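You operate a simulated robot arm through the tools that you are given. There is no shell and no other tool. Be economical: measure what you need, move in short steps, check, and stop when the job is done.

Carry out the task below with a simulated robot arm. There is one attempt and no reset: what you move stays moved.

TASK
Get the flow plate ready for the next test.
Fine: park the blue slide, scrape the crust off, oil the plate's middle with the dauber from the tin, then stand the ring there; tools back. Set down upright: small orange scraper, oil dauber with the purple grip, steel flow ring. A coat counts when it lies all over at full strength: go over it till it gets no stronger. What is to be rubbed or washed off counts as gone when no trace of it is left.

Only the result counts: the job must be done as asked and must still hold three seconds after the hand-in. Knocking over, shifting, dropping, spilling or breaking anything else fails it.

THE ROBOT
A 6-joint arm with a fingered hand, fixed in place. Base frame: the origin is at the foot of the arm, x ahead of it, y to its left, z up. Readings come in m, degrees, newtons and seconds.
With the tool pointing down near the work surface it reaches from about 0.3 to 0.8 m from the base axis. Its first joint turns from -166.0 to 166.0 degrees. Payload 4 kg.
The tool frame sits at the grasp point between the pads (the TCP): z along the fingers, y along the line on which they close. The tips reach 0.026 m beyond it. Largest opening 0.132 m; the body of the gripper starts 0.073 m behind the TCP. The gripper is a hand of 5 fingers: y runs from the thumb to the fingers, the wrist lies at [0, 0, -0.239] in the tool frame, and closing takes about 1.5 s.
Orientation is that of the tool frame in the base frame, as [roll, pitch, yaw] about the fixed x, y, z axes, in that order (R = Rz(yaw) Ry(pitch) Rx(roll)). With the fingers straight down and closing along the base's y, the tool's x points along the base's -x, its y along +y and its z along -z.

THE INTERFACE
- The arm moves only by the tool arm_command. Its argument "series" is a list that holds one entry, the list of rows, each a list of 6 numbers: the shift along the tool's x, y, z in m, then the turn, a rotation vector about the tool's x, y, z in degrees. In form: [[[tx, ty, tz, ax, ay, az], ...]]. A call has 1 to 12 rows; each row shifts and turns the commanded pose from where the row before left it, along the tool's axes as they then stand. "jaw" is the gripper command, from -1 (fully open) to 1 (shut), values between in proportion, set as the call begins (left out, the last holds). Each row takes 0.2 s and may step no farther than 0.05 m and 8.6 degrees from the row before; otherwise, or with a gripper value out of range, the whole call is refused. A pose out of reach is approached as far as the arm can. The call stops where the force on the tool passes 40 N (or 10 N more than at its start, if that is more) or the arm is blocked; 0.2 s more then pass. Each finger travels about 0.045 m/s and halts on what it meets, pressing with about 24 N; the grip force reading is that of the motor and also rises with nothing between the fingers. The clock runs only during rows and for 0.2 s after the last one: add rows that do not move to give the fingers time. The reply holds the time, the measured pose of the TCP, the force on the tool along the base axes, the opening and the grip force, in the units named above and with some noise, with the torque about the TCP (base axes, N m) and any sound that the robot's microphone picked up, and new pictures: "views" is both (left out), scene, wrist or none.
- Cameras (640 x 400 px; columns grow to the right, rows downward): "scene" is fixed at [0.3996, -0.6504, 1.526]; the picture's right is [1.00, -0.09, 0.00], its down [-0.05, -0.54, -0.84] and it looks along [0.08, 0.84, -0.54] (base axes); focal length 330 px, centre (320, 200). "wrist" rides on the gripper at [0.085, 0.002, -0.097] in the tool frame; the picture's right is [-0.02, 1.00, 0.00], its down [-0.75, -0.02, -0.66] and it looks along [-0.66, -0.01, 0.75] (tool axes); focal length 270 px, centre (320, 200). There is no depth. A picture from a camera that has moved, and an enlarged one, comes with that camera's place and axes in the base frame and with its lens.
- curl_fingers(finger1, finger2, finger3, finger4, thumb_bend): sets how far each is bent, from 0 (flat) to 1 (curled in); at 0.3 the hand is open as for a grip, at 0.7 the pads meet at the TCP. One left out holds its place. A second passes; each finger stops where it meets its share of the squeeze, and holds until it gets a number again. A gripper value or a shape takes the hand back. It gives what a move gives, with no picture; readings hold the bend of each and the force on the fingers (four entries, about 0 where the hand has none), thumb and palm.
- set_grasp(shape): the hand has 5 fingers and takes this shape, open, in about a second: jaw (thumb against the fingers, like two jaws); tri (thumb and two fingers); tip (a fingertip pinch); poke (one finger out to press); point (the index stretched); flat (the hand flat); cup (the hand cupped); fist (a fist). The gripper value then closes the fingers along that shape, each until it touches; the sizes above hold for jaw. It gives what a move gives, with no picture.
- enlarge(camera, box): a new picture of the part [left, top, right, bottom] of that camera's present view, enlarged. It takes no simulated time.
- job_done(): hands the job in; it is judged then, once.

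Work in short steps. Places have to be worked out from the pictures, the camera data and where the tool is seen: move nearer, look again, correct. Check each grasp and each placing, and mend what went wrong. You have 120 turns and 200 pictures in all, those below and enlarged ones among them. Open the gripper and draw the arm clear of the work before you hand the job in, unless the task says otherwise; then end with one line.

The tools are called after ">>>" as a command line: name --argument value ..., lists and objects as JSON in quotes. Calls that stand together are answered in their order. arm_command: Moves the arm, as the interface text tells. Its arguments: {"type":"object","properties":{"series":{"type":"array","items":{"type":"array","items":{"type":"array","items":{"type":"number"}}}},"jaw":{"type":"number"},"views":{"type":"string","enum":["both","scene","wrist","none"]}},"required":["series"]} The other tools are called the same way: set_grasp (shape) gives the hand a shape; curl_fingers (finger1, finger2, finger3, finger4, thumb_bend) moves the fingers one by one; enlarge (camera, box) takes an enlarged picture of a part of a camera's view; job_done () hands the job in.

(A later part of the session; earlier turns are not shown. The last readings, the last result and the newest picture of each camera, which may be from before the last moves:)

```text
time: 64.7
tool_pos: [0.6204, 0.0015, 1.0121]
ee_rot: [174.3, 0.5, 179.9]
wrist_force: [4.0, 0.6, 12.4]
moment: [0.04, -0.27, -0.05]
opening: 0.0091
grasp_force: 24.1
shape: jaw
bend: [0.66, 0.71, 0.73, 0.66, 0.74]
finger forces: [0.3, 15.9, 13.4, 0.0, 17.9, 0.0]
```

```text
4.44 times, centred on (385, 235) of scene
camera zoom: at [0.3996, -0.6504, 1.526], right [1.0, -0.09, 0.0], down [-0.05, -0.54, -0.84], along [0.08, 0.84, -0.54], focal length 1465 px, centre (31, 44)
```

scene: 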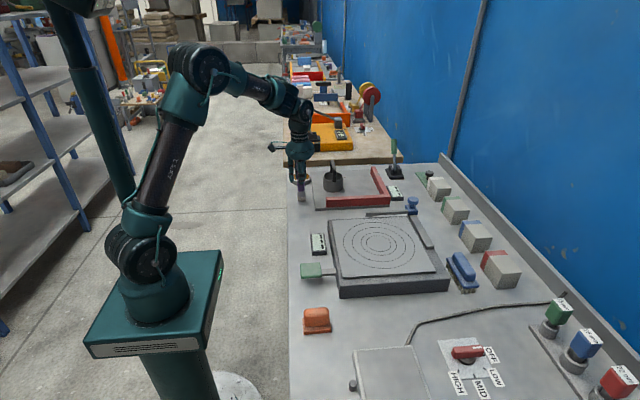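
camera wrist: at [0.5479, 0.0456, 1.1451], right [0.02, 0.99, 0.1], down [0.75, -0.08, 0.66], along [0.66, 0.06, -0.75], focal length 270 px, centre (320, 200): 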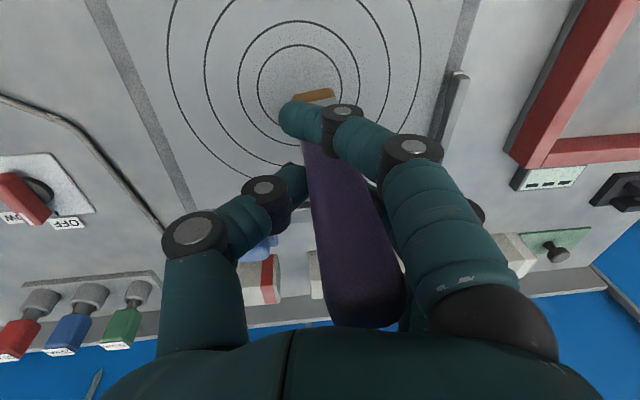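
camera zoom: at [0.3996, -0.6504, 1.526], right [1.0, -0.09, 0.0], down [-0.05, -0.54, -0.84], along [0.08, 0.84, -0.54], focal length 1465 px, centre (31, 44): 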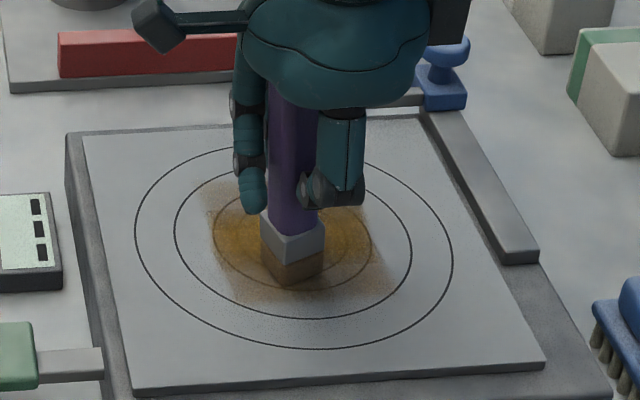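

The whole middle now has a coat, but uneven and the pad is nearly dry. I lift and go back to the tin for more oil, looking at the plate on the way.

>>> arm_command --series '[[[0, 0.0047, -0.0478, 0, 0, 0], [0.0207, 0.0391, 0.0038, 0, 0, 0], [0.0207, 0.0391, 0.0038, 0, 0, 0], [0.0207, 0.0391, 0.0038, 0, 0, 0], [0.0207, 0.0391, 0.0038, 0, 0, 0], [0.0207, 0.0391, 0.0038, 0, 0, 0], [0.0207, 0.0391, 0.0038, 0, 0, 0], [0.0207, 0.0391, 0.0038, 0, 0, 0], [0.0207, 0.0391, 0.0038, 0, 0, 0], [0.0207, 0.0391, 0.0038, 0, 0, 0]]]' --views "wrist"

>>> enlarge --camera "scene" --box '[330, 190, 440, 280]'

```text
time: 66.9
tool_pos: [0.4333, 0.3564, 1.0592]
ee_rot: [174.3, 0.5, 179.9]
wrist_force: [0.2, 0.5, -1.4]
moment: [-0.03, -0.01, -0.01]
opening: 0.0088
grasp_force: 23.9
shape: jaw
bend: [0.66, 0.7, 0.73, 0.66, 0.73]
finger forces: [0.1, 12.2, 5.5, 0.0, 14.8, 0.0]
camera wrist: at [0.3475, 0.3497, 1.1551], right [0.02, 0.99, 0.1], down [0.75, -0.08, 0.66], along [0.66, 0.06, -0.75], focal length 270 px, centre (320, 200)
```

wrist: 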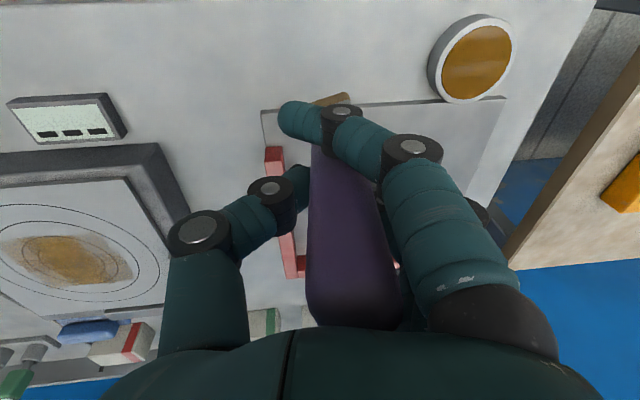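

```text
4.44 times, centred on (385, 235) of scene
camera zoom: at [0.3996, -0.6504, 1.526], right [1.0, -0.09, 0.0], down [-0.05, -0.54, -0.84], along [0.08, 0.84, -0.54], focal length 1465 px, centre (31, 44)
```

zoom: 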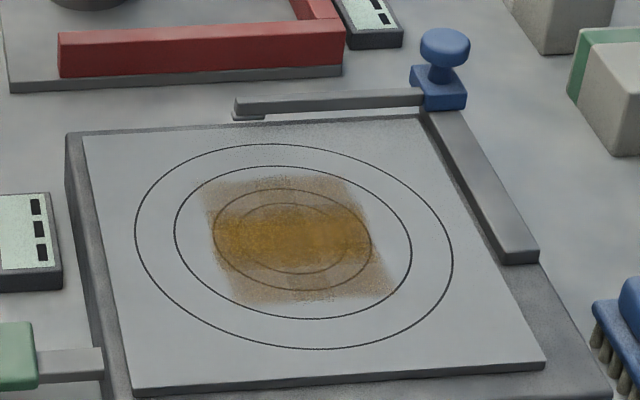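

The target seems to be a ~0.1 m square; the middle band is stronger, top and bottom bands weak. I proceed to the tin.

>>> arm_command --series '[[[0, 0.0426, 0.0042, 0, 0, 0], [0, 0.0426, 0.0042, 0, 0, 0], [0, 0.0426, 0.0042, 0, 0, 0], [0, 0.0426, 0.0042, 0, 0, 0], [0, -0.0025, 0.025, 0, 0, 0], [0, -0.0025, 0.025, 0, 0, 0]]]' --views "wrist"

>>> enlarge --camera "scene" --box '[280, 150, 330, 200]'

>>> enlarge --camera "wrist" --box '[220, 10, 380, 130]'

```text
time: 68.3
tool_pos: [0.4354, 0.5285, 1.0093]
ee_rot: [174.3, 0.4, -179.9]
wrist_force: [0.3, 0.1, -1.5]
moment: [-0.04, -0.01, 0.03]
opening: 0.0087
grasp_force: 24.2
shape: jaw
bend: [0.66, 0.7, 0.73, 0.66, 0.73]
finger forces: [0.0, 12.4, 5.3, 0.1, 14.6, 0.1]
camera wrist: at [0.3484, 0.5201, 1.1052], right [0.02, 0.99, 0.1], down [0.75, -0.08, 0.66], along [0.66, 0.06, -0.75], focal length 270 px, centre (320, 200)
```

wrist: 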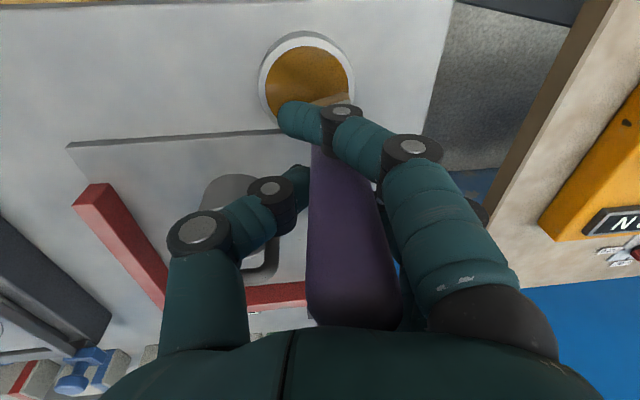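

```text
8.00 times, centred on (305, 175) of scene
camera zoom: at [0.3996, -0.6504, 1.526], right [1.0, -0.09, 0.0], down [-0.05, -0.54, -0.84], along [0.08, 0.84, -0.54], focal length 2636 px, centre (440, 400)
```

zoom: 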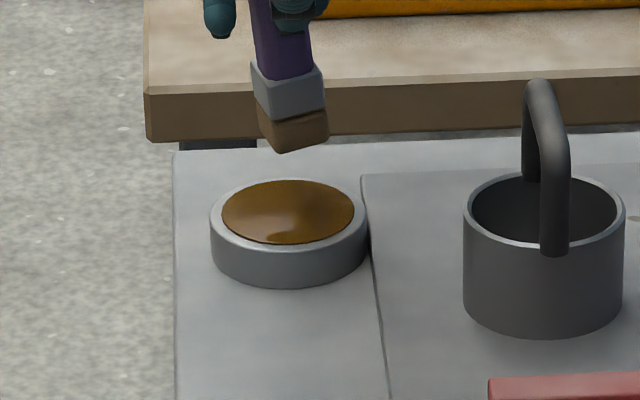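

```text
3.33 times, centred on (300, 70) of wrist
camera zoom: at [0.3484, 0.5201, 1.1052], right [0.02, 0.99, 0.1], down [0.75, -0.08, 0.66], along [0.66, 0.06, -0.75], focal length 901 px, centre (387, 633)
```

zoom: 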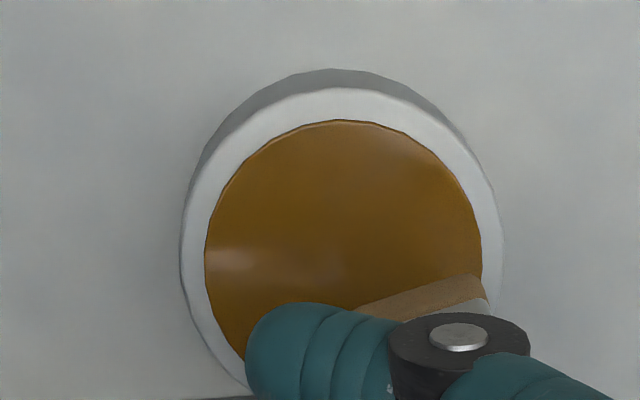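

The dauber has tilted the other way (foot ~+9° to +y). I rotate the tool back 8.5° so it's vertical, which also recentres the foot over the tin.

>>> arm_command --series '[[[0, 0, 0, 8.5, 0, 0]]]' --views "wrist"

>>> enlarge --camera "scene" --box '[280, 150, 330, 200]'

>>> enlarge --camera "wrist" --box '[220, 10, 380, 130]'

```text
time: 68.7
tool_pos: [0.4352, 0.5261, 1.0098]
ee_rot: [-177.2, 0.4, 179.9]
wrist_force: [1.0, 0.7, -1.3]
moment: [0.01, 0.01, 0.03]
opening: 0.0086
grasp_force: 24.1
shape: jaw
bend: [0.66, 0.7, 0.73, 0.66, 0.73]
finger forces: [0.0, 12.4, 5.3, 0.0, 14.6, 0.0]
camera wrist: at [0.3487, 0.5339, 1.1059], right [0.02, 1.0, -0.05], down [0.75, 0.02, 0.66], along [0.66, -0.05, -0.75], focal length 270 px, centre (320, 200)
```

wrist: 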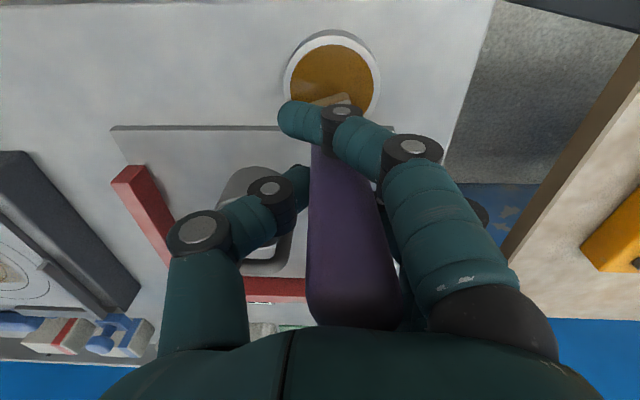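

```text
8.00 times, centred on (305, 175) of scene
camera zoom: at [0.3996, -0.6504, 1.526], right [1.0, -0.09, 0.0], down [-0.05, -0.54, -0.84], along [0.08, 0.84, -0.54], focal length 2636 px, centre (440, 400)
```

zoom: 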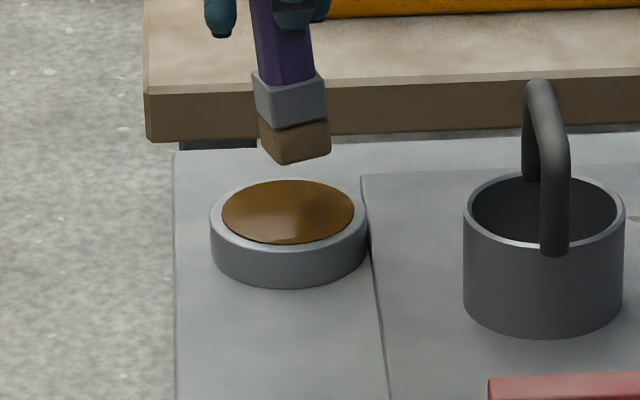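

```text
3.33 times, centred on (300, 70) of wrist
camera zoom: at [0.3487, 0.5339, 1.1059], right [0.02, 1.0, -0.05], down [0.75, 0.02, 0.66], along [0.66, -0.05, -0.75], focal length 901 px, centre (387, 633)
```

zoom: 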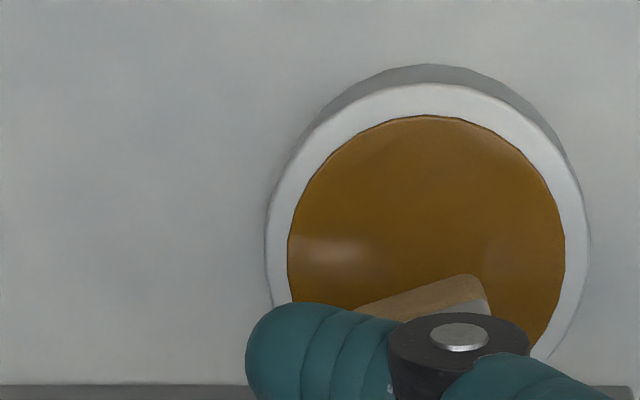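

Now centred. I dip: down to near contact.

>>> arm_command --series '[[[0, 0.0005, 0.01, 0, 0, 0], [0, 0.0005, 0.01, 0, 0, 0], [0, 0, 0.005, 0, 0, 0]]]' --views "none"

>>> arm_command --series '[[[0, 0, 0.002, 0, 0, 0], [0, 0, 0.002, 0, 0, 0], [0, 0, 0.002, 0, 0, 0]]]' --views "none"

>>> enlarge --camera "scene" --box '[280, 150, 330, 200]'

```text
time: 69.5
tool_pos: [0.4335, 0.5268, 0.9842]
ee_rot: [-177.2, 0.3, -180.0]
wrist_force: [0.6, -0.2, -1.0]
moment: [-0.01, -0.03, -0.02]
opening: 0.0088
grasp_force: 24.2
shape: jaw
bend: [0.66, 0.7, 0.73, 0.66, 0.73]
finger forces: [0.1, 12.3, 5.2, 0.0, 14.5, 0.0]
```

```text
time: 70.3
tool_pos: [0.4332, 0.5273, 0.977]
ee_rot: [-177.2, 0.4, -179.9]
wrist_force: [-0.3, 0.1, 0.2]
moment: [-0.01, 0.0, -0.01]
opening: 0.0084
grasp_force: 24.3
shape: jaw
bend: [0.66, 0.7, 0.73, 0.66, 0.73]
finger forces: [0.0, 12.5, 5.2, 0.1, 14.7, 0.0]
```

```text
8.00 times, centred on (305, 175) of scene
camera zoom: at [0.3996, -0.6504, 1.526], right [1.0, -0.09, 0.0], down [-0.05, -0.54, -0.84], along [0.08, 0.84, -0.54], focal length 2636 px, centre (440, 400)
```

zoom: 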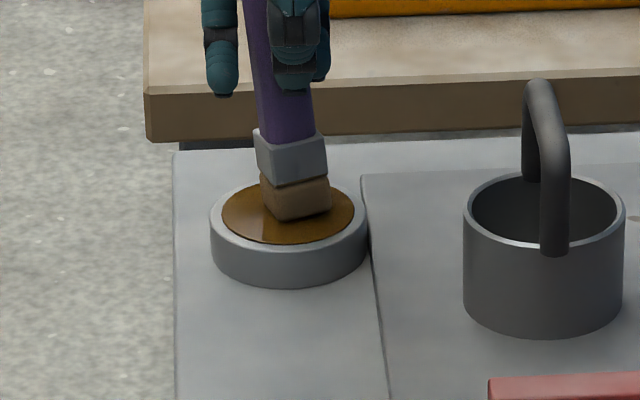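

At the surface now; I press lightly for a good load.

>>> arm_command --series '[[[0, 0, 0.002, 0, 0, 0], [0, 0, 0.001, 0, 0, 0], [0, 0, 0, 0, 0, 0], [0, 0, 0, 0, 0, 0]]]' --views "none"

>>> enlarge --camera "scene" --box '[280, 150, 330, 200]'

```text
time: 71.3
tool_pos: [0.4344, 0.5266, 0.9754]
ee_rot: [-177.3, 0.4, 180.0]
wrist_force: [5.0, -0.8, 20.8]
moment: [0.28, -0.05, -0.05]
opening: 0.0093
grasp_force: 24.3
shape: jaw
bend: [0.66, 0.71, 0.73, 0.66, 0.74]
finger forces: [0.1, 13.8, 9.3, 0.1, 19.8, 0.1]
```

```text
8.00 times, centred on (305, 175) of scene
camera zoom: at [0.3996, -0.6504, 1.526], right [1.0, -0.09, 0.0], down [-0.05, -0.54, -0.84], along [0.08, 0.84, -0.54], focal length 2636 px, centre (440, 400)
```

zoom: 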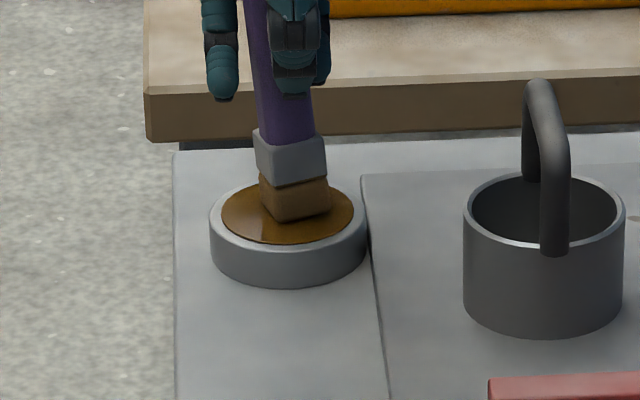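

Loaded again (20 N contact). I lift and return to the plate.

>>> arm_command --series '[[[0, -0.0021, -0.0425, 0, 0, 0], [0, -0.0021, -0.0425, 0, 0, 0], [0, -0.0427, 0.0021, 0, 0, 0], [0, -0.0427, 0.0021, 0, 0, 0], [0, -0.0427, 0.0021, 0, 0, 0], [0, -0.0427, 0.0021, 0, 0, 0]]]' --views "none"

>>> arm_command --series '[[[-0.0219, -0.0351, 0.0017, 0, 0, 0], [-0.0219, -0.0351, 0.0017, 0, 0, 0], [-0.0219, -0.0351, 0.0017, 0, 0, 0], [-0.0219, -0.0351, 0.0017, 0, 0, 0], [-0.0219, -0.0351, 0.0017, 0, 0, 0], [-0.0219, -0.0351, 0.0017, 0, 0, 0], [-0.0219, -0.0351, 0.0017, 0, 0, 0], [-0.0219, -0.0351, 0.0017, 0, 0, 0], [-0.0219, -0.0351, 0.0017, 0, 0, 0], [0, 0.001, 0.03, 0, 0, 0]]]' --views "wrist"

>>> enlarge --camera "scene" --box '[330, 190, 440, 280]'

```text
time: 72.7
tool_pos: [0.432, 0.3553, 1.0596]
ee_rot: [-177.2, 0.4, -180.0]
wrist_force: [-0.3, 1.6, -1.1]
moment: [-0.05, -0.02, 0.05]
opening: 0.0089
grasp_force: 23.5
shape: jaw
bend: [0.66, 0.7, 0.73, 0.66, 0.73]
finger forces: [0.0, 12.3, 5.2, 0.0, 14.2, 0.1]
```

```text
time: 74.9
tool_pos: [0.6296, 0.0385, 1.0316]
ee_rot: [-177.2, 0.3, -180.0]
wrist_force: [0.4, -0.1, -1.0]
moment: [0.0, 0.0, 0.01]
opening: 0.0087
grasp_force: 23.9
shape: jaw
bend: [0.66, 0.7, 0.73, 0.66, 0.73]
finger forces: [0.0, 12.1, 4.8, 0.1, 14.1, 0.0]
camera wrist: at [0.5446, 0.0443, 1.1272], right [0.02, 1.0, -0.05], down [0.75, 0.02, 0.66], along [0.66, -0.05, -0.75], focal length 270 px, centre (320, 200)
```

wrist: 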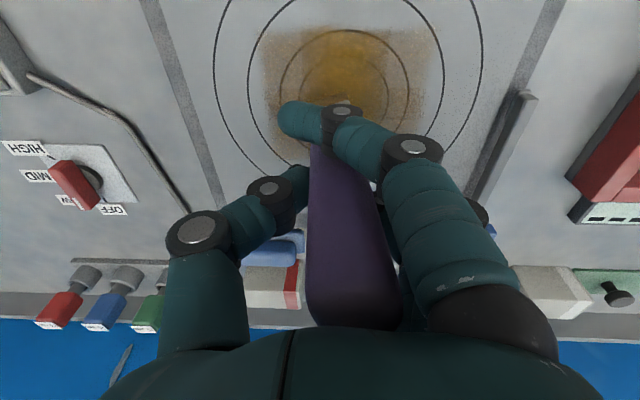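

```text
4.44 times, centred on (385, 235) of scene
camera zoom: at [0.3996, -0.6504, 1.526], right [1.0, -0.09, 0.0], down [-0.05, -0.54, -0.84], along [0.08, 0.84, -0.54], focal length 1465 px, centre (31, 44)
```

zoom: 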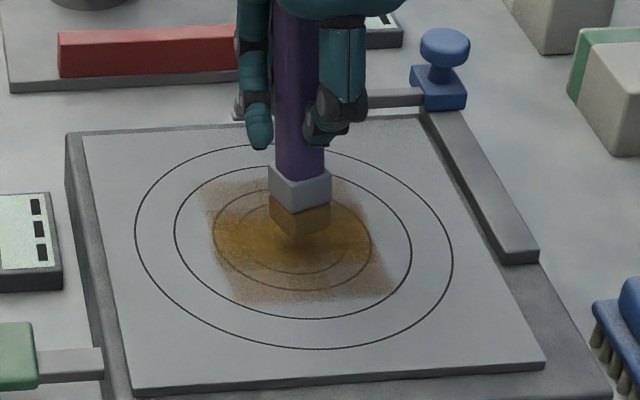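

TCP (0.630, 0.0385) is the patch centre. I go to the near-left corner and lower to contact for the -y band.

>>> arm_command --series '[[[0.033, -0.036, 0.0018, 0, 0, 0], [0, 0.0006, 0.012, 0, 0, 0], [0, 0, 0.003, 0, 0, 0], [0, 0, 0.002, 0, 0, 0]]]' --views "none"

>>> arm_command --series '[[[0, 0, 0.001, 0, 0, 0], [0, 0, 0.001, 0, 0, 0]]]' --views "none"

>>> enlarge --camera "scene" --box '[330, 190, 440, 280]'

```text
time: 75.9
tool_pos: [0.5979, 0.0017, 1.0134]
ee_rot: [-177.1, 0.4, -179.9]
wrist_force: [-0.1, 0.1, 0.5]
moment: [0.01, 0.02, 0.0]
opening: 0.0085
grasp_force: 24.5
shape: jaw
bend: [0.66, 0.7, 0.73, 0.66, 0.73]
finger forces: [0.1, 12.0, 4.7, 0.2, 14.3, 0.1]
```

```text
time: 76.5
tool_pos: [0.5989, 0.0015, 1.0134]
ee_rot: [-177.2, 0.5, 180.0]
wrist_force: [1.9, -0.5, 10.7]
moment: [0.12, 0.03, 0.0]
opening: 0.009
grasp_force: 23.6
shape: jaw
bend: [0.66, 0.7, 0.73, 0.66, 0.74]
finger forces: [0.0, 12.7, 6.4, 0.1, 16.8, 0.0]
```

```text
4.44 times, centred on (385, 235) of scene
camera zoom: at [0.3996, -0.6504, 1.526], right [1.0, -0.09, 0.0], down [-0.05, -0.54, -0.84], along [0.08, 0.84, -0.54], focal length 1465 px, centre (31, 44)
```

zoom: 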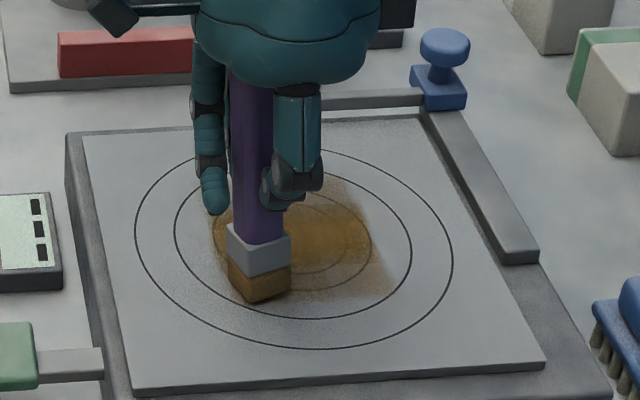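

Contact 11 N at the near-left corner. Stroke along the -y band, there and back.

>>> arm_command --series '[[[-0.015, 0, 0.0002, 0, 0, 0], [-0.015, 0, 0.0002, 0, 0, 0], [-0.015, 0, 0.0002, 0, 0, 0], [-0.015, 0, 0.0002, 0, 0, 0], [-0.012, 0, 0.0002, 0, 0, 0], [0, 0.008, -0.0004, 0, 0, 0], [0.015, 0, 0, 0, 0, 0], [0.015, 0, 0, 0, 0, 0], [0.015, 0, 0, 0, 0, 0], [0.015, 0, 0, 0, 0, 0], [0.012, 0, 0, 0, 0, 0]]]' --views "none"

>>> enlarge --camera "scene" --box '[330, 190, 440, 280]'

```text
time: 78.9
tool_pos: [0.5974, 0.0099, 1.0118]
ee_rot: [-177.1, 0.4, -180.0]
wrist_force: [2.6, -1.0, 6.8]
moment: [0.16, -0.06, -0.05]
opening: 0.009
grasp_force: 23.7
shape: jaw
bend: [0.66, 0.71, 0.73, 0.66, 0.73]
finger forces: [0.0, 11.4, 5.6, 0.0, 14.5, 0.2]
```

```text
4.44 times, centred on (385, 235) of scene
camera zoom: at [0.3996, -0.6504, 1.526], right [1.0, -0.09, 0.0], down [-0.05, -0.54, -0.84], along [0.08, 0.84, -0.54], focal length 1465 px, centre (31, 44)
```

zoom: 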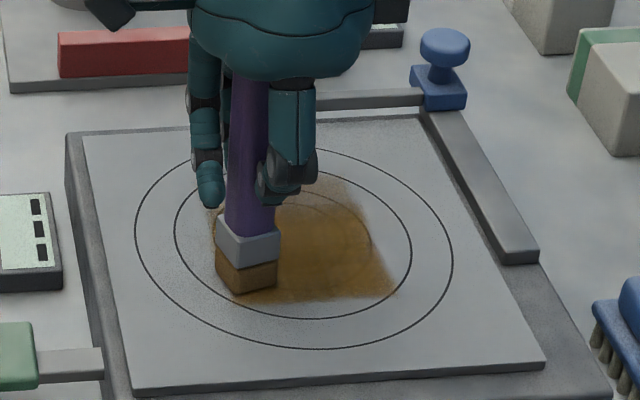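

The -y band is filling in well. I now go along the right edge and the +y band.

>>> arm_command --series '[[[-0.02, -0.006, 0.0006, 0, 0, 0], [-0.02, 0, 0.0003, 0, 0, 0], [-0.02, 0, 0.0003, 0, 0, 0], [-0.018, 0, 0.0003, 0, 0, 0], [0, 0.014, -0.0005, 0, 0, 0], [0, 0.014, -0.0005, 0, 0, 0], [0, 0.014, -0.0005, 0, 0, 0], [0, 0.014, -0.0005, 0, 0, 0], [0, 0.014, -0.0005, 0, 0, 0]]]' --views "none"

>>> enlarge --camera "scene" --box '[330, 190, 440, 280]'

```text
time: 80.9
tool_pos: [0.6774, 0.0742, 1.0091]
ee_rot: [-177.2, 0.4, 180.0]
wrist_force: [0.4, -6.0, 15.1]
moment: [-0.25, 0.22, 0.1]
opening: 0.0093
grasp_force: 24.6
shape: jaw
bend: [0.66, 0.71, 0.73, 0.66, 0.74]
finger forces: [0.1, 13.2, 8.0, 0.0, 22.6, 0.1]
```

```text
4.44 times, centred on (385, 235) of scene
camera zoom: at [0.3996, -0.6504, 1.526], right [1.0, -0.09, 0.0], down [-0.05, -0.54, -0.84], along [0.08, 0.84, -0.54], focal length 1465 px, centre (31, 44)
```

zoom: 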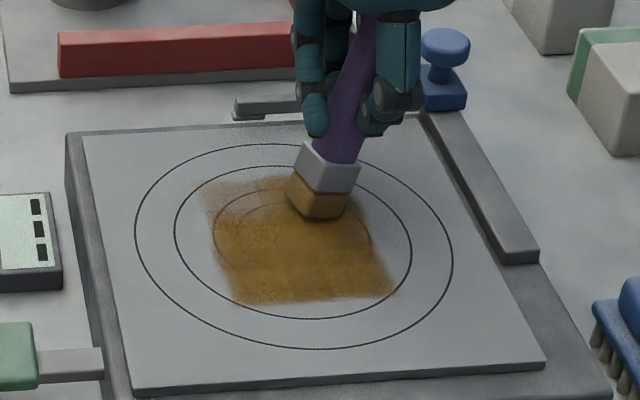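

The foot lags but the coat spreads. Now the +y band, stroking -x and back.

>>> arm_command --series '[[[-0.01, 0.002, 0, 0, 0, 0], [0.015, 0, 0, 0, 0, 0], [0.015, 0, 0, 0, 0, 0], [0.015, 0, 0, 0, 0, 0], [0.015, 0, 0, 0, 0, 0], [0.015, 0, 0, 0, 0, 0], [0.012, -0.008, 0, 0, 0, 0], [-0.012, 0, 0, 0, 0, 0], [-0.015, 0, 0.0002, 0, 0, 0], [-0.015, 0, 0.0002, 0, 0, 0], [-0.015, 0, 0.0002, 0, 0, 0], [-0.015, 0, 0.0002, 0, 0, 0]]]' --views "none"

>>> enlarge --camera "scene" --box '[330, 190, 440, 280]'

```text
time: 83.5
tool_pos: [0.6711, 0.0679, 1.0096]
ee_rot: [-177.2, 0.3, 179.9]
wrist_force: [-1.5, -0.2, 4.4]
moment: [0.09, 0.2, 0.05]
opening: 0.0086
grasp_force: 23.9
shape: jaw
bend: [0.66, 0.71, 0.73, 0.66, 0.73]
finger forces: [0.1, 15.0, 5.5, 0.0, 15.2, 0.0]
```

```text
4.44 times, centred on (385, 235) of scene
camera zoom: at [0.3996, -0.6504, 1.526], right [1.0, -0.09, 0.0], down [-0.05, -0.54, -0.84], along [0.08, 0.84, -0.54], focal length 1465 px, centre (31, 44)
```

zoom: 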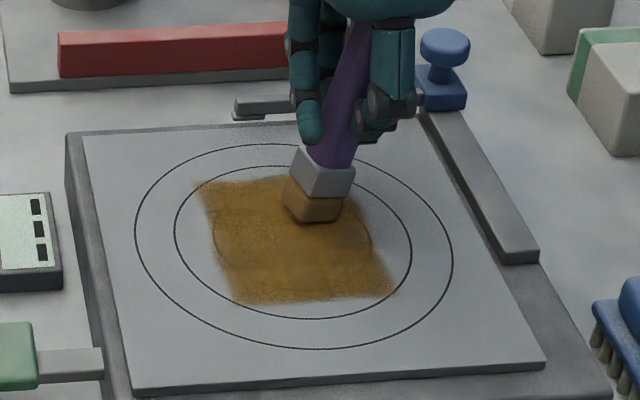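

Top band is covered. I work the right edge from the top corner down, then sweep the middle.

>>> arm_command --series '[[[-0.015, 0.004, 0.0003, 0, 0, 0], [-0.01, 0, 0.0003, 0, 0, 0], [0, -0.014, 0.0006, 0, 0, 0], [0, -0.014, 0.0006, 0, 0, 0], [0, -0.014, 0.0006, 0, 0, 0], [0, -0.014, 0.0006, 0, 0, 0], [0.005, -0.012, 0.0006, 0, 0, 0], [0.015, 0.012, -0.0006, 0, 0, 0], [0, 0.015, -0.0007, 0, 0, 0], [0, 0.015, -0.0007, 0, 0, 0], [0, 0.015, -0.0007, 0, 0, 0]]]' --views "none"

>>> enlarge --camera "scene" --box '[330, 190, 440, 280]'

```text
time: 85.9
tool_pos: [0.6755, 0.0596, 1.0092]
ee_rot: [-177.3, 0.3, 180.0]
wrist_force: [0.2, -4.7, 13.7]
moment: [-0.11, -0.06, -0.02]
opening: 0.009
grasp_force: 24.4
shape: jaw
bend: [0.66, 0.71, 0.74, 0.66, 0.74]
finger forces: [0.0, 13.4, 2.6, 0.0, 19.4, 0.0]
```

```text
4.44 times, centred on (385, 235) of scene
camera zoom: at [0.3996, -0.6504, 1.526], right [1.0, -0.09, 0.0], down [-0.05, -0.54, -0.84], along [0.08, 0.84, -0.54], focal length 1465 px, centre (31, 44)
```

zoom: 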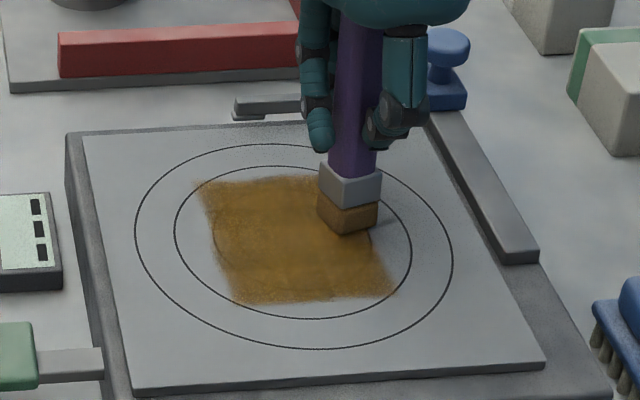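

Even coat mostly. Zigzag over the whole patch from right to left for a strengthening pass.

>>> arm_command --series '[[[0, 0.016, -0.0007, 0, 0, 0], [0.018, 0, 0, 0, 0, 0], [0, -0.025, 0.0012, 0, 0, 0], [0, -0.025, 0.0012, 0, 0, 0], [0, -0.025, 0.0012, 0, 0, 0], [0.02, 0, 0, 0, 0, 0], [0, 0.025, -0.0012, 0, 0, 0], [0, 0.025, -0.0012, 0, 0, 0], [0, 0.025, -0.0012, 0, 0, 0], [0.02, 0, 0, 0, 0, 0], [0, -0.025, 0.0012, 0, 0, 0], [0, -0.025, 0.0012, 0, 0, 0]]]' --views "none"

>>> arm_command --series '[[[0, -0.025, 0.0014, 0, 0, 0], [0.02, 0, 0.0003, 0, 0, 0], [0, 0.025, -0.0012, 0, 0, 0], [0, 0.025, -0.0012, 0, 0, 0], [0, 0.025, -0.0012, 0, 0, 0]]]' --views "none"

>>> enlarge --camera "scene" --box '[330, 190, 440, 280]'

```text
time: 88.5
tool_pos: [0.6179, 0.0278, 1.008]
ee_rot: [-177.2, 0.3, 179.9]
wrist_force: [-1.3, 0.1, 3.8]
moment: [0.15, 0.11, -0.01]
opening: 0.0085
grasp_force: 23.6
shape: jaw
bend: [0.66, 0.71, 0.74, 0.66, 0.73]
finger forces: [0.0, 13.4, 2.2, 0.0, 13.3, 0.0]
```

```text
time: 89.7
tool_pos: [0.5979, 0.0779, 1.0088]
ee_rot: [-177.2, 0.5, 180.0]
wrist_force: [-0.9, -2.5, 8.9]
moment: [0.02, 0.0, 0.0]
opening: 0.0084
grasp_force: 24.1
shape: jaw
bend: [0.66, 0.71, 0.74, 0.66, 0.73]
finger forces: [0.1, 13.9, 2.3, 0.0, 16.4, 0.0]
```

```text
4.44 times, centred on (385, 235) of scene
camera zoom: at [0.3996, -0.6504, 1.526], right [1.0, -0.09, 0.0], down [-0.05, -0.54, -0.84], along [0.08, 0.84, -0.54], focal length 1465 px, centre (31, 44)
```

zoom: 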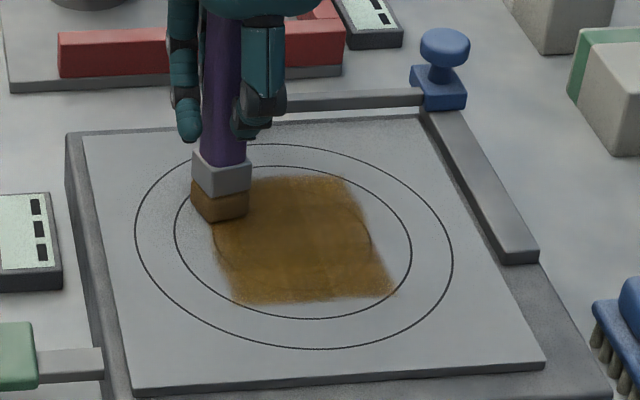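

One more round along the left, bottom and right edges, then inspect.

>>> arm_command --series '[[[-0.006, -0.02, 0.001, 0, 0, 0], [0, -0.02, 0.001, 0, 0, 0], [0, -0.02, 0.001, 0, 0, 0], [0, -0.016, 0.001, 0, 0, 0], [-0.02, 0, 0.0004, 0, 0, 0], [-0.02, 0, 0.0004, 0, 0, 0], [-0.02, 0, 0.0004, 0, 0, 0], [-0.015, 0, 0.0003, 0, 0, 0], [0, 0.02, -0.001, 0, 0, 0], [0, 0.02, -0.001, 0, 0, 0], [0, 0.02, -0.001, 0, 0, 0], [0, 0.016, -0.001, 0, 0, 0]]]' --views "none"

>>> arm_command --series '[[[-0.005, 0, -0.03, 0, 0, 0], [-0.02, 0.04, -0.02, 0, 0, 0], [0, 0.045, 0, 0, 0, 0]]]' --views "wrist"

>>> enlarge --camera "scene" --box '[350, 210, 430, 270]'

```text
time: 92.3
tool_pos: [0.6788, 0.078, 1.0062]
ee_rot: [-177.3, 0.2, -179.9]
wrist_force: [-0.7, -1.0, 4.9]
moment: [-0.06, 0.11, 0.04]
opening: 0.0087
grasp_force: 23.8
shape: jaw
bend: [0.66, 0.71, 0.74, 0.66, 0.73]
finger forces: [0.0, 13.8, 5.8, 0.0, 17.0, 0.0]
```

```text
time: 93.1
tool_pos: [0.6973, 0.1692, 1.0512]
ee_rot: [-177.4, 0.4, 179.9]
wrist_force: [0.6, -0.3, -1.4]
moment: [0.04, -0.02, 0.0]
opening: 0.0082
grasp_force: 24.2
shape: jaw
bend: [0.66, 0.71, 0.74, 0.66, 0.73]
finger forces: [0.0, 11.7, 3.7, 0.1, 13.3, 0.1]
out of reach, approached as far as the arm can: row 3
camera wrist: at [0.6113, 0.1756, 1.1466], right [0.02, 1.0, -0.05], down [0.75, 0.01, 0.66], along [0.66, -0.05, -0.75], focal length 270 px, centre (320, 200)
```

wrist: 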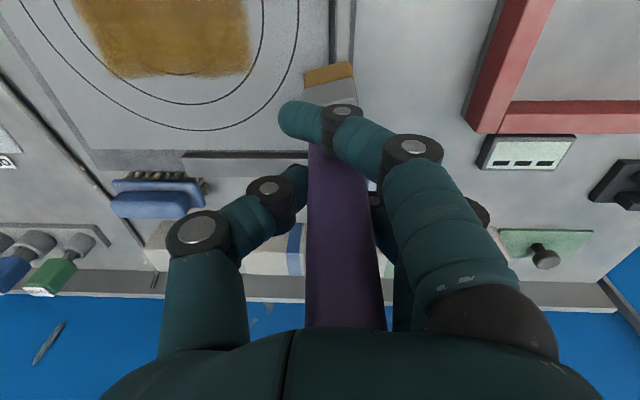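

```text
6.67 times, centred on (390, 240) of scene
camera zoom: at [0.3996, -0.6504, 1.526], right [1.0, -0.09, 0.0], down [-0.05, -0.54, -0.84], along [0.08, 0.84, -0.54], focal length 2197 px, centre (-147, -67)
```

zoom: 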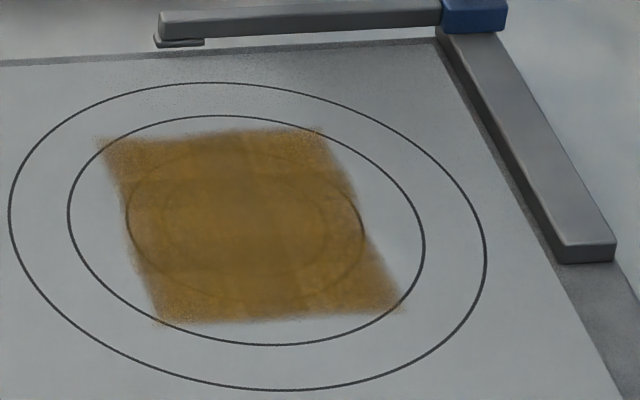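

Coat is well spread but not fully even (darker cross, lighter corners). I reload and do another full pass.

>>> arm_command --series '[[[0.033, 0.0233, -0.0013, 0, 0, 0], [0.033, 0.0233, -0.0013, 0, 0, 0], [0.033, 0.0233, -0.0013, 0, 0, 0], [0.033, 0.0233, -0.0013, 0, 0, 0], [0.033, 0.0233, -0.0013, 0, 0, 0], [0.033, 0.0233, -0.0013, 0, 0, 0], [0.033, 0.0233, -0.0013, 0, 0, 0], [0.033, 0.0233, -0.0013, 0, 0, 0], [0, 0.043, -0.0021, 0, 0, 0], [0, 0.043, -0.0021, 0, 0, 0], [0, 0.043, -0.0021, 0, 0, 0], [0, 0.043, -0.0021, 0, 0, 0]]]' --views "none"

>>> arm_command --series '[[[0, 0.002, 0.03, 0, 0, 0], [0, 0.001, 0.02, 0, 0, 0]]]' --views "wrist"

>>> enlarge --camera "wrist" --box '[240, 10, 400, 130]'

>>> enlarge --camera "scene" --box '[280, 150, 330, 200]'

```text
time: 95.7
tool_pos: [0.433, 0.5304, 1.0512]
ee_rot: [-177.3, 0.4, -180.0]
wrist_force: [-0.1, 0.5, -1.8]
moment: [0.0, -0.01, -0.01]
opening: 0.0085
grasp_force: 24.1
shape: jaw
bend: [0.66, 0.71, 0.74, 0.66, 0.73]
finger forces: [0.1, 11.7, 3.5, 0.0, 13.2, 0.0]
```

```text
time: 96.3
tool_pos: [0.4324, 0.5286, 1.0008]
ee_rot: [-177.1, 0.4, -180.0]
wrist_force: [0.0, -0.4, -1.7]
moment: [0.0, -0.02, 0.02]
opening: 0.0081
grasp_force: 24.3
shape: jaw
bend: [0.66, 0.71, 0.74, 0.66, 0.73]
finger forces: [0.0, 11.6, 3.5, 0.1, 13.2, 0.0]
camera wrist: at [0.347, 0.5356, 1.0973], right [0.02, 1.0, -0.05], down [0.75, 0.02, 0.66], along [0.66, -0.05, -0.75], focal length 270 px, centre (320, 200)
```

wrist: 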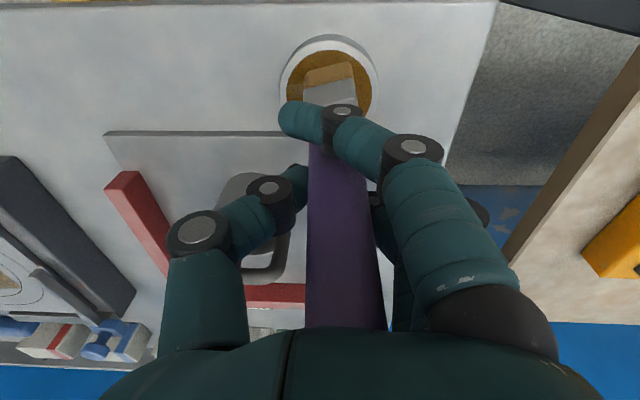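

```text
3.33 times, centred on (320, 70) of wrist
camera zoom: at [0.347, 0.5356, 1.0973], right [0.02, 1.0, -0.05], down [0.75, 0.02, 0.66], along [0.66, -0.05, -0.75], focal length 901 px, centre (320, 633)
```

zoom: 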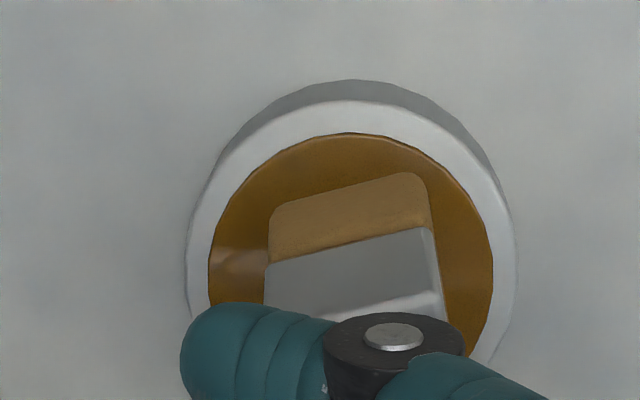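

```text
8.00 times, centred on (305, 175) of scene
camera zoom: at [0.3996, -0.6504, 1.526], right [1.0, -0.09, 0.0], down [-0.05, -0.54, -0.84], along [0.08, 0.84, -0.54], focal length 2636 px, centre (440, 400)
```

zoom: 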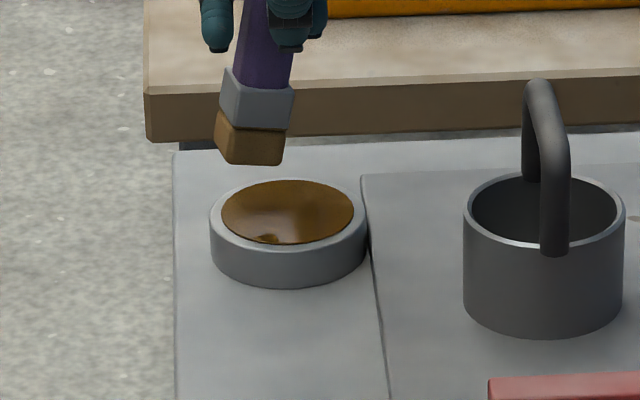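

The dauber now leans ~9° about y (foot toward -x). I rotate the tool -8.5° about y to make it vertical and recentre it over the tin.

>>> arm_command --series '[[[0, 0, 0, 0, -8.5, 0]]]' --views "wrist"

>>> enlarge --camera "scene" --box '[270, 140, 330, 200]'

```text
time: 96.7
tool_pos: [0.435, 0.5281, 1.0003]
ee_rot: [-177.2, 8.9, -179.6]
wrist_force: [1.1, -0.1, -0.5]
moment: [-0.02, 0.0, 0.03]
opening: 0.0084
grasp_force: 24.4
shape: jaw
bend: [0.66, 0.71, 0.74, 0.66, 0.73]
finger forces: [0.0, 11.6, 3.4, 0.0, 13.2, 0.0]
camera wrist: at [0.334, 0.5348, 1.0833], right [0.02, 1.0, -0.05], down [0.64, 0.02, 0.77], along [0.77, -0.05, -0.64], focal length 270 px, centre (320, 200)
```

wrist: 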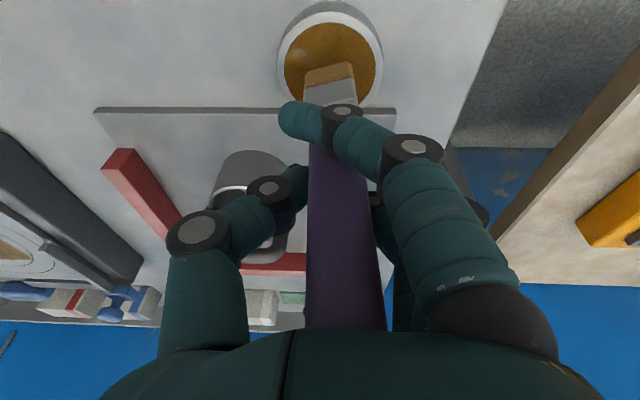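

```text
6.67 times, centred on (300, 170) of scene
camera zoom: at [0.3996, -0.6504, 1.526], right [1.0, -0.09, 0.0], down [-0.05, -0.54, -0.84], along [0.08, 0.84, -0.54], focal length 2197 px, centre (453, 400)
```

zoom: 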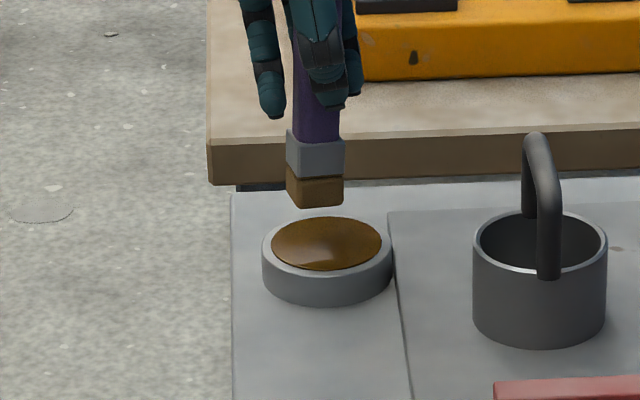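

Vertical now. Shift +6 mm in x and dip.

>>> arm_command --series '[[[-0.0043, 0.0005, 0.0108, 0, 0, 0], [0.0016, 0.0005, 0.0099, 0, 0, 0], [0.0005, 0, 0.004, 0, 0, 0], [0.0003, 0, 0.002, 0, 0, 0]]]' --views "none"

>>> arm_command --series '[[[0.0003, 0, 0.002, 0, 0, 0], [0.0003, 0, 0.002, 0, 0, 0], [0, 0, 0, 0, 0, 0]]]' --views "none"

>>> enlarge --camera "scene" --box '[270, 140, 330, 200]'

```text
time: 97.7
tool_pos: [0.4394, 0.5283, 0.9755]
ee_rot: [-177.2, 8.8, -179.6]
wrist_force: [-0.2, -0.5, -1.3]
moment: [-0.04, 0.0, 0.02]
opening: 0.0081
grasp_force: 24.5
shape: jaw
bend: [0.66, 0.71, 0.74, 0.66, 0.73]
finger forces: [0.1, 11.6, 3.3, 0.0, 13.1, 0.1]
```

```text
time: 98.5
tool_pos: [0.4399, 0.5301, 0.9711]
ee_rot: [-177.4, 8.8, -179.5]
wrist_force: [-0.8, -0.9, 11.5]
moment: [0.15, 0.05, 0.03]
opening: 0.0082
grasp_force: 24.1
shape: jaw
bend: [0.66, 0.71, 0.74, 0.66, 0.73]
finger forces: [0.0, 12.8, 2.7, 0.0, 15.8, 0.1]
```

```text
6.67 times, centred on (300, 170) of scene
camera zoom: at [0.3996, -0.6504, 1.526], right [1.0, -0.09, 0.0], down [-0.05, -0.54, -0.84], along [0.08, 0.84, -0.54], focal length 2197 px, centre (453, 400)
```

zoom: 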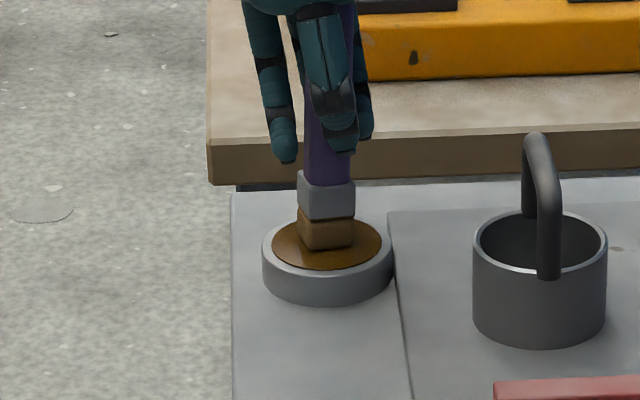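

Loaded (11 N contact). Lift and return to the plate.

>>> arm_command --series '[[[-0.0069, -0.0022, -0.0439, 0, 0, 0], [-0.0069, -0.0022, -0.0439, 0, 0, 0], [0, -0.043, 0.0021, 0, 0, 0], [0, -0.043, 0.0021, 0, 0, 0], [0, -0.043, 0.0021, 0, 0, 0], [0, -0.043, 0.0021, 0, 0, 0]]]' --views "none"

>>> arm_command --series '[[[-0.0209, -0.0351, 0.005, 0, 0, 0], [-0.0209, -0.0351, 0.005, 0, 0, 0], [-0.0209, -0.0351, 0.005, 0, 0, 0], [-0.0209, -0.0351, 0.005, 0, 0, 0], [-0.0209, -0.0351, 0.005, 0, 0, 0], [-0.0209, -0.0351, 0.005, 0, 0, 0], [-0.0209, -0.0351, 0.005, 0, 0, 0], [-0.0209, -0.0351, 0.005, 0, 0, 0], [-0.0209, -0.0351, 0.005, 0, 0, 0], [0.0047, 0.0015, 0.0296, 0, 0, 0]]]' --views "none"

>>> enlarge --camera "scene" --box '[330, 190, 440, 280]'

```text
time: 99.9
tool_pos: [0.4405, 0.3546, 1.0596]
ee_rot: [-177.2, 8.8, -179.6]
wrist_force: [0.2, 0.0, -1.2]
moment: [-0.02, -0.05, 0.04]
opening: 0.0084
grasp_force: 24.3
shape: jaw
bend: [0.66, 0.71, 0.74, 0.66, 0.73]
finger forces: [0.0, 11.8, 3.4, 0.0, 13.5, 0.0]
```

```text
time: 102.1
tool_pos: [0.6341, 0.0392, 1.0298]
ee_rot: [-177.3, 8.9, -179.6]
wrist_force: [0.2, -0.2, -1.2]
moment: [-0.01, 0.02, -0.01]
opening: 0.0082
grasp_force: 24.0
shape: jaw
bend: [0.66, 0.71, 0.74, 0.66, 0.73]
finger forces: [0.0, 11.8, 3.3, 0.1, 13.3, 0.0]
```

```text
4.44 times, centred on (385, 235) of scene
camera zoom: at [0.3996, -0.6504, 1.526], right [1.0, -0.09, 0.0], down [-0.05, -0.54, -0.84], along [0.08, 0.84, -0.54], focal length 1465 px, centre (31, 44)
```

zoom: 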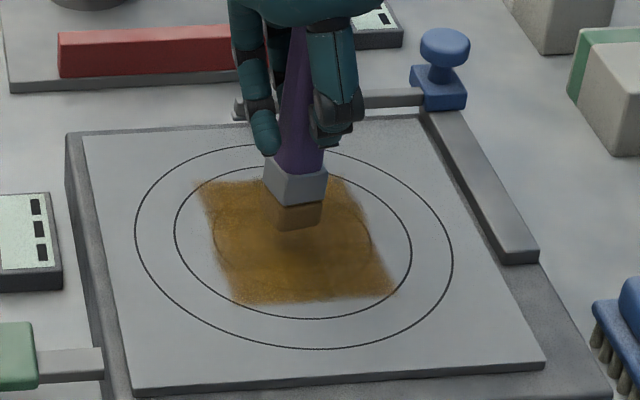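

I start systematic strokes at the near-left corner: lower to contact there.

>>> arm_command --series '[[[0.018, -0.019, -0.002, 0, 0, 0], [0.018, -0.019, -0.002, 0, 0, 0], [0.0031, 0.001, 0.0198, 0, 0, 0], [0.0004, 0, 0.0028, 0, 0, 0], [0.0003, 0, 0.0018, 0, 0, 0]]]' --views "none"

```text
time: 103.3
tool_pos: [0.5978, 0.0004, 1.0064]
ee_rot: [-177.2, 9.1, -179.6]
wrist_force: [-2.3, -3.2, 20.8]
moment: [0.25, 0.09, 0.02]
opening: 0.0091
grasp_force: 24.4
shape: jaw
bend: [0.66, 0.71, 0.74, 0.66, 0.74]
finger forces: [0.0, 15.2, 2.2, 0.0, 19.6, 0.0]
```

Contact 20 N. Zigzag in y, stepping +x 14 mm.

>>> arm_command --series '[[[0, 0.026, -0.0013, 0, 0, 0], [0, 0.026, -0.0013, 0, 0, 0], [0, 0.026, -0.0013, 0, 0, 0], [-0.0138, 0, 0.0022, 0, 0, 0], [0, -0.026, 0.0013, 0, 0, 0], [0, -0.026, 0.0013, 0, 0, 0], [0, -0.026, 0.0013, 0, 0, 0], [-0.0138, 0, 0.0022, 0, 0, 0], [0, 0.026, -0.0013, 0, 0, 0], [0, 0.026, -0.0013, 0, 0, 0], [0, 0.026, -0.0013, 0, 0, 0], [-0.0138, 0, 0.0022, 0, 0, 0]]]' --views "none"

>>> enlarge --camera "scene" --box '[330, 190, 440, 280]'

```text
time: 105.9
tool_pos: [0.6367, 0.0803, 1.0055]
ee_rot: [-177.2, 8.8, -179.5]
wrist_force: [-2.2, -0.2, 7.4]
moment: [0.21, 0.23, 0.07]
opening: 0.0087
grasp_force: 23.8
shape: jaw
bend: [0.66, 0.71, 0.74, 0.66, 0.73]
finger forces: [0.0, 15.8, 2.9, 0.7, 15.1, 0.0]
```

```text
4.44 times, centred on (385, 235) of scene
camera zoom: at [0.3996, -0.6504, 1.526], right [1.0, -0.09, 0.0], down [-0.05, -0.54, -0.84], along [0.08, 0.84, -0.54], focal length 1465 px, centre (31, 44)
```

zoom: 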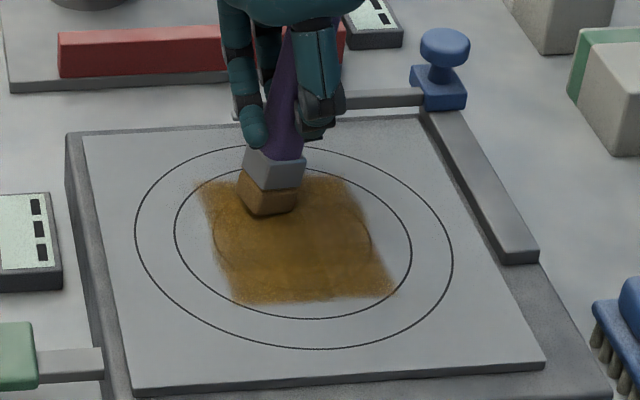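

Left half is darker now. Lift, move to the right edge, and zigzag back stepping -x (which straightens the lean).

>>> arm_command --series '[[[-0.0012, 0, -0.0079, 0, 0, 0], [-0.028, -0.002, 0.0044, 0, 0, 0], [-0.03, 0, 0.0047, 0, 0, 0], [0.001, 0, 0.0065, 0, 0, 0], [0.0003, 0, 0.002, 0, 0, 0]]]' --views "none"

>>> enlarge --camera "scene" --box '[330, 190, 440, 280]'

```text
time: 107.1
tool_pos: [0.6948, 0.077, 1.0058]
ee_rot: [-177.1, 8.8, -179.6]
wrist_force: [-0.1, -0.3, 3.8]
moment: [0.08, 0.03, -0.02]
opening: 0.0087
grasp_force: 23.6
shape: jaw
bend: [0.66, 0.71, 0.74, 0.66, 0.73]
finger forces: [0.0, 12.6, 3.4, 0.1, 14.3, 0.0]
```

```text
4.44 times, centred on (385, 235) of scene
camera zoom: at [0.3996, -0.6504, 1.526], right [1.0, -0.09, 0.0], down [-0.05, -0.54, -0.84], along [0.08, 0.84, -0.54], focal length 1465 px, centre (31, 44)
```

zoom: 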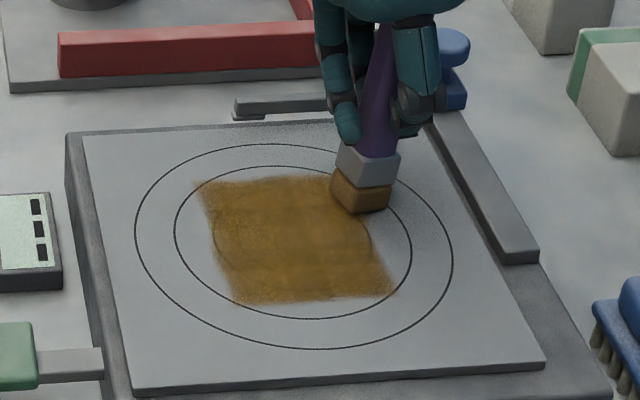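

Now zigzag from the right edge leftwards.

>>> arm_command --series '[[[0.0119, 0, -0.0012, 0, 0, 0], [0, -0.026, 0.0014, 0, 0, 0], [0, -0.026, 0.0014, 0, 0, 0], [0, -0.026, 0.0014, 0, 0, 0], [0.0119, 0, -0.0019, 0, 0, 0], [0, 0.026, -0.0012, 0, 0, 0], [0, 0.026, -0.0012, 0, 0, 0], [0, 0.026, -0.0012, 0, 0, 0], [0.0119, 0, -0.0017, 0, 0, 0], [0, -0.026, 0.0014, 0, 0, 0], [0, -0.026, 0.0014, 0, 0, 0], [0, -0.026, 0.0014, 0, 0, 0]]]' --views "none"

>>> arm_command --series '[[[0.0119, 0, -0.0017, 0, 0, 0], [0, 0.026, -0.0012, 0, 0, 0], [0, 0.026, -0.0012, 0, 0, 0], [0, 0.026, -0.0012, 0, 0, 0], [0.0119, 0, -0.0017, 0, 0, 0], [0, -0.026, 0.0014, 0, 0, 0], [0, -0.026, 0.0014, 0, 0, 0], [0, -0.026, 0.0014, 0, 0, 0]]]' --views "none"

>>> enlarge --camera "scene" --box '[330, 190, 440, 280]'

```text
time: 109.7
tool_pos: [0.6611, -0.001, 1.0015]
ee_rot: [-177.2, 8.9, -179.6]
wrist_force: [-1.8, 3.1, 14.0]
moment: [0.41, 0.05, 0.03]
opening: 0.0086
grasp_force: 23.7
shape: jaw
bend: [0.66, 0.71, 0.74, 0.66, 0.73]
finger forces: [0.0, 16.0, 1.3, 0.0, 13.3, 1.6]
```

```text
time: 111.5
tool_pos: [0.6358, -0.0007, 1.0018]
ee_rot: [-177.2, 8.9, -179.6]
wrist_force: [0.4, 4.8, 17.5]
moment: [0.42, 0.05, -0.05]
opening: 0.0088
grasp_force: 24.3
shape: jaw
bend: [0.66, 0.71, 0.74, 0.66, 0.74]
finger forces: [0.0, 16.1, 2.5, 0.0, 12.7, 4.6]
```

```text
4.44 times, centred on (385, 235) of scene
camera zoom: at [0.3996, -0.6504, 1.526], right [1.0, -0.09, 0.0], down [-0.05, -0.54, -0.84], along [0.08, 0.84, -0.54], focal length 1465 px, centre (31, 44)
```

zoom: 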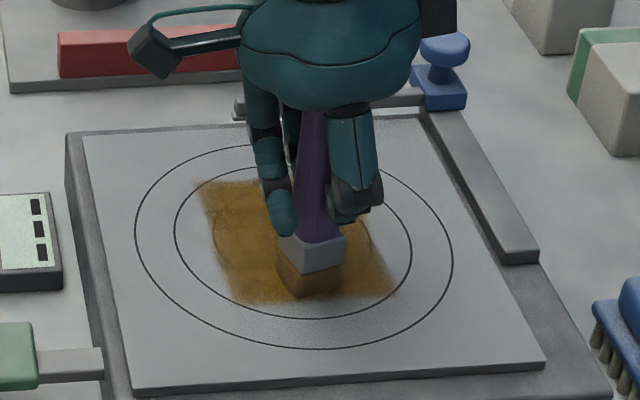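

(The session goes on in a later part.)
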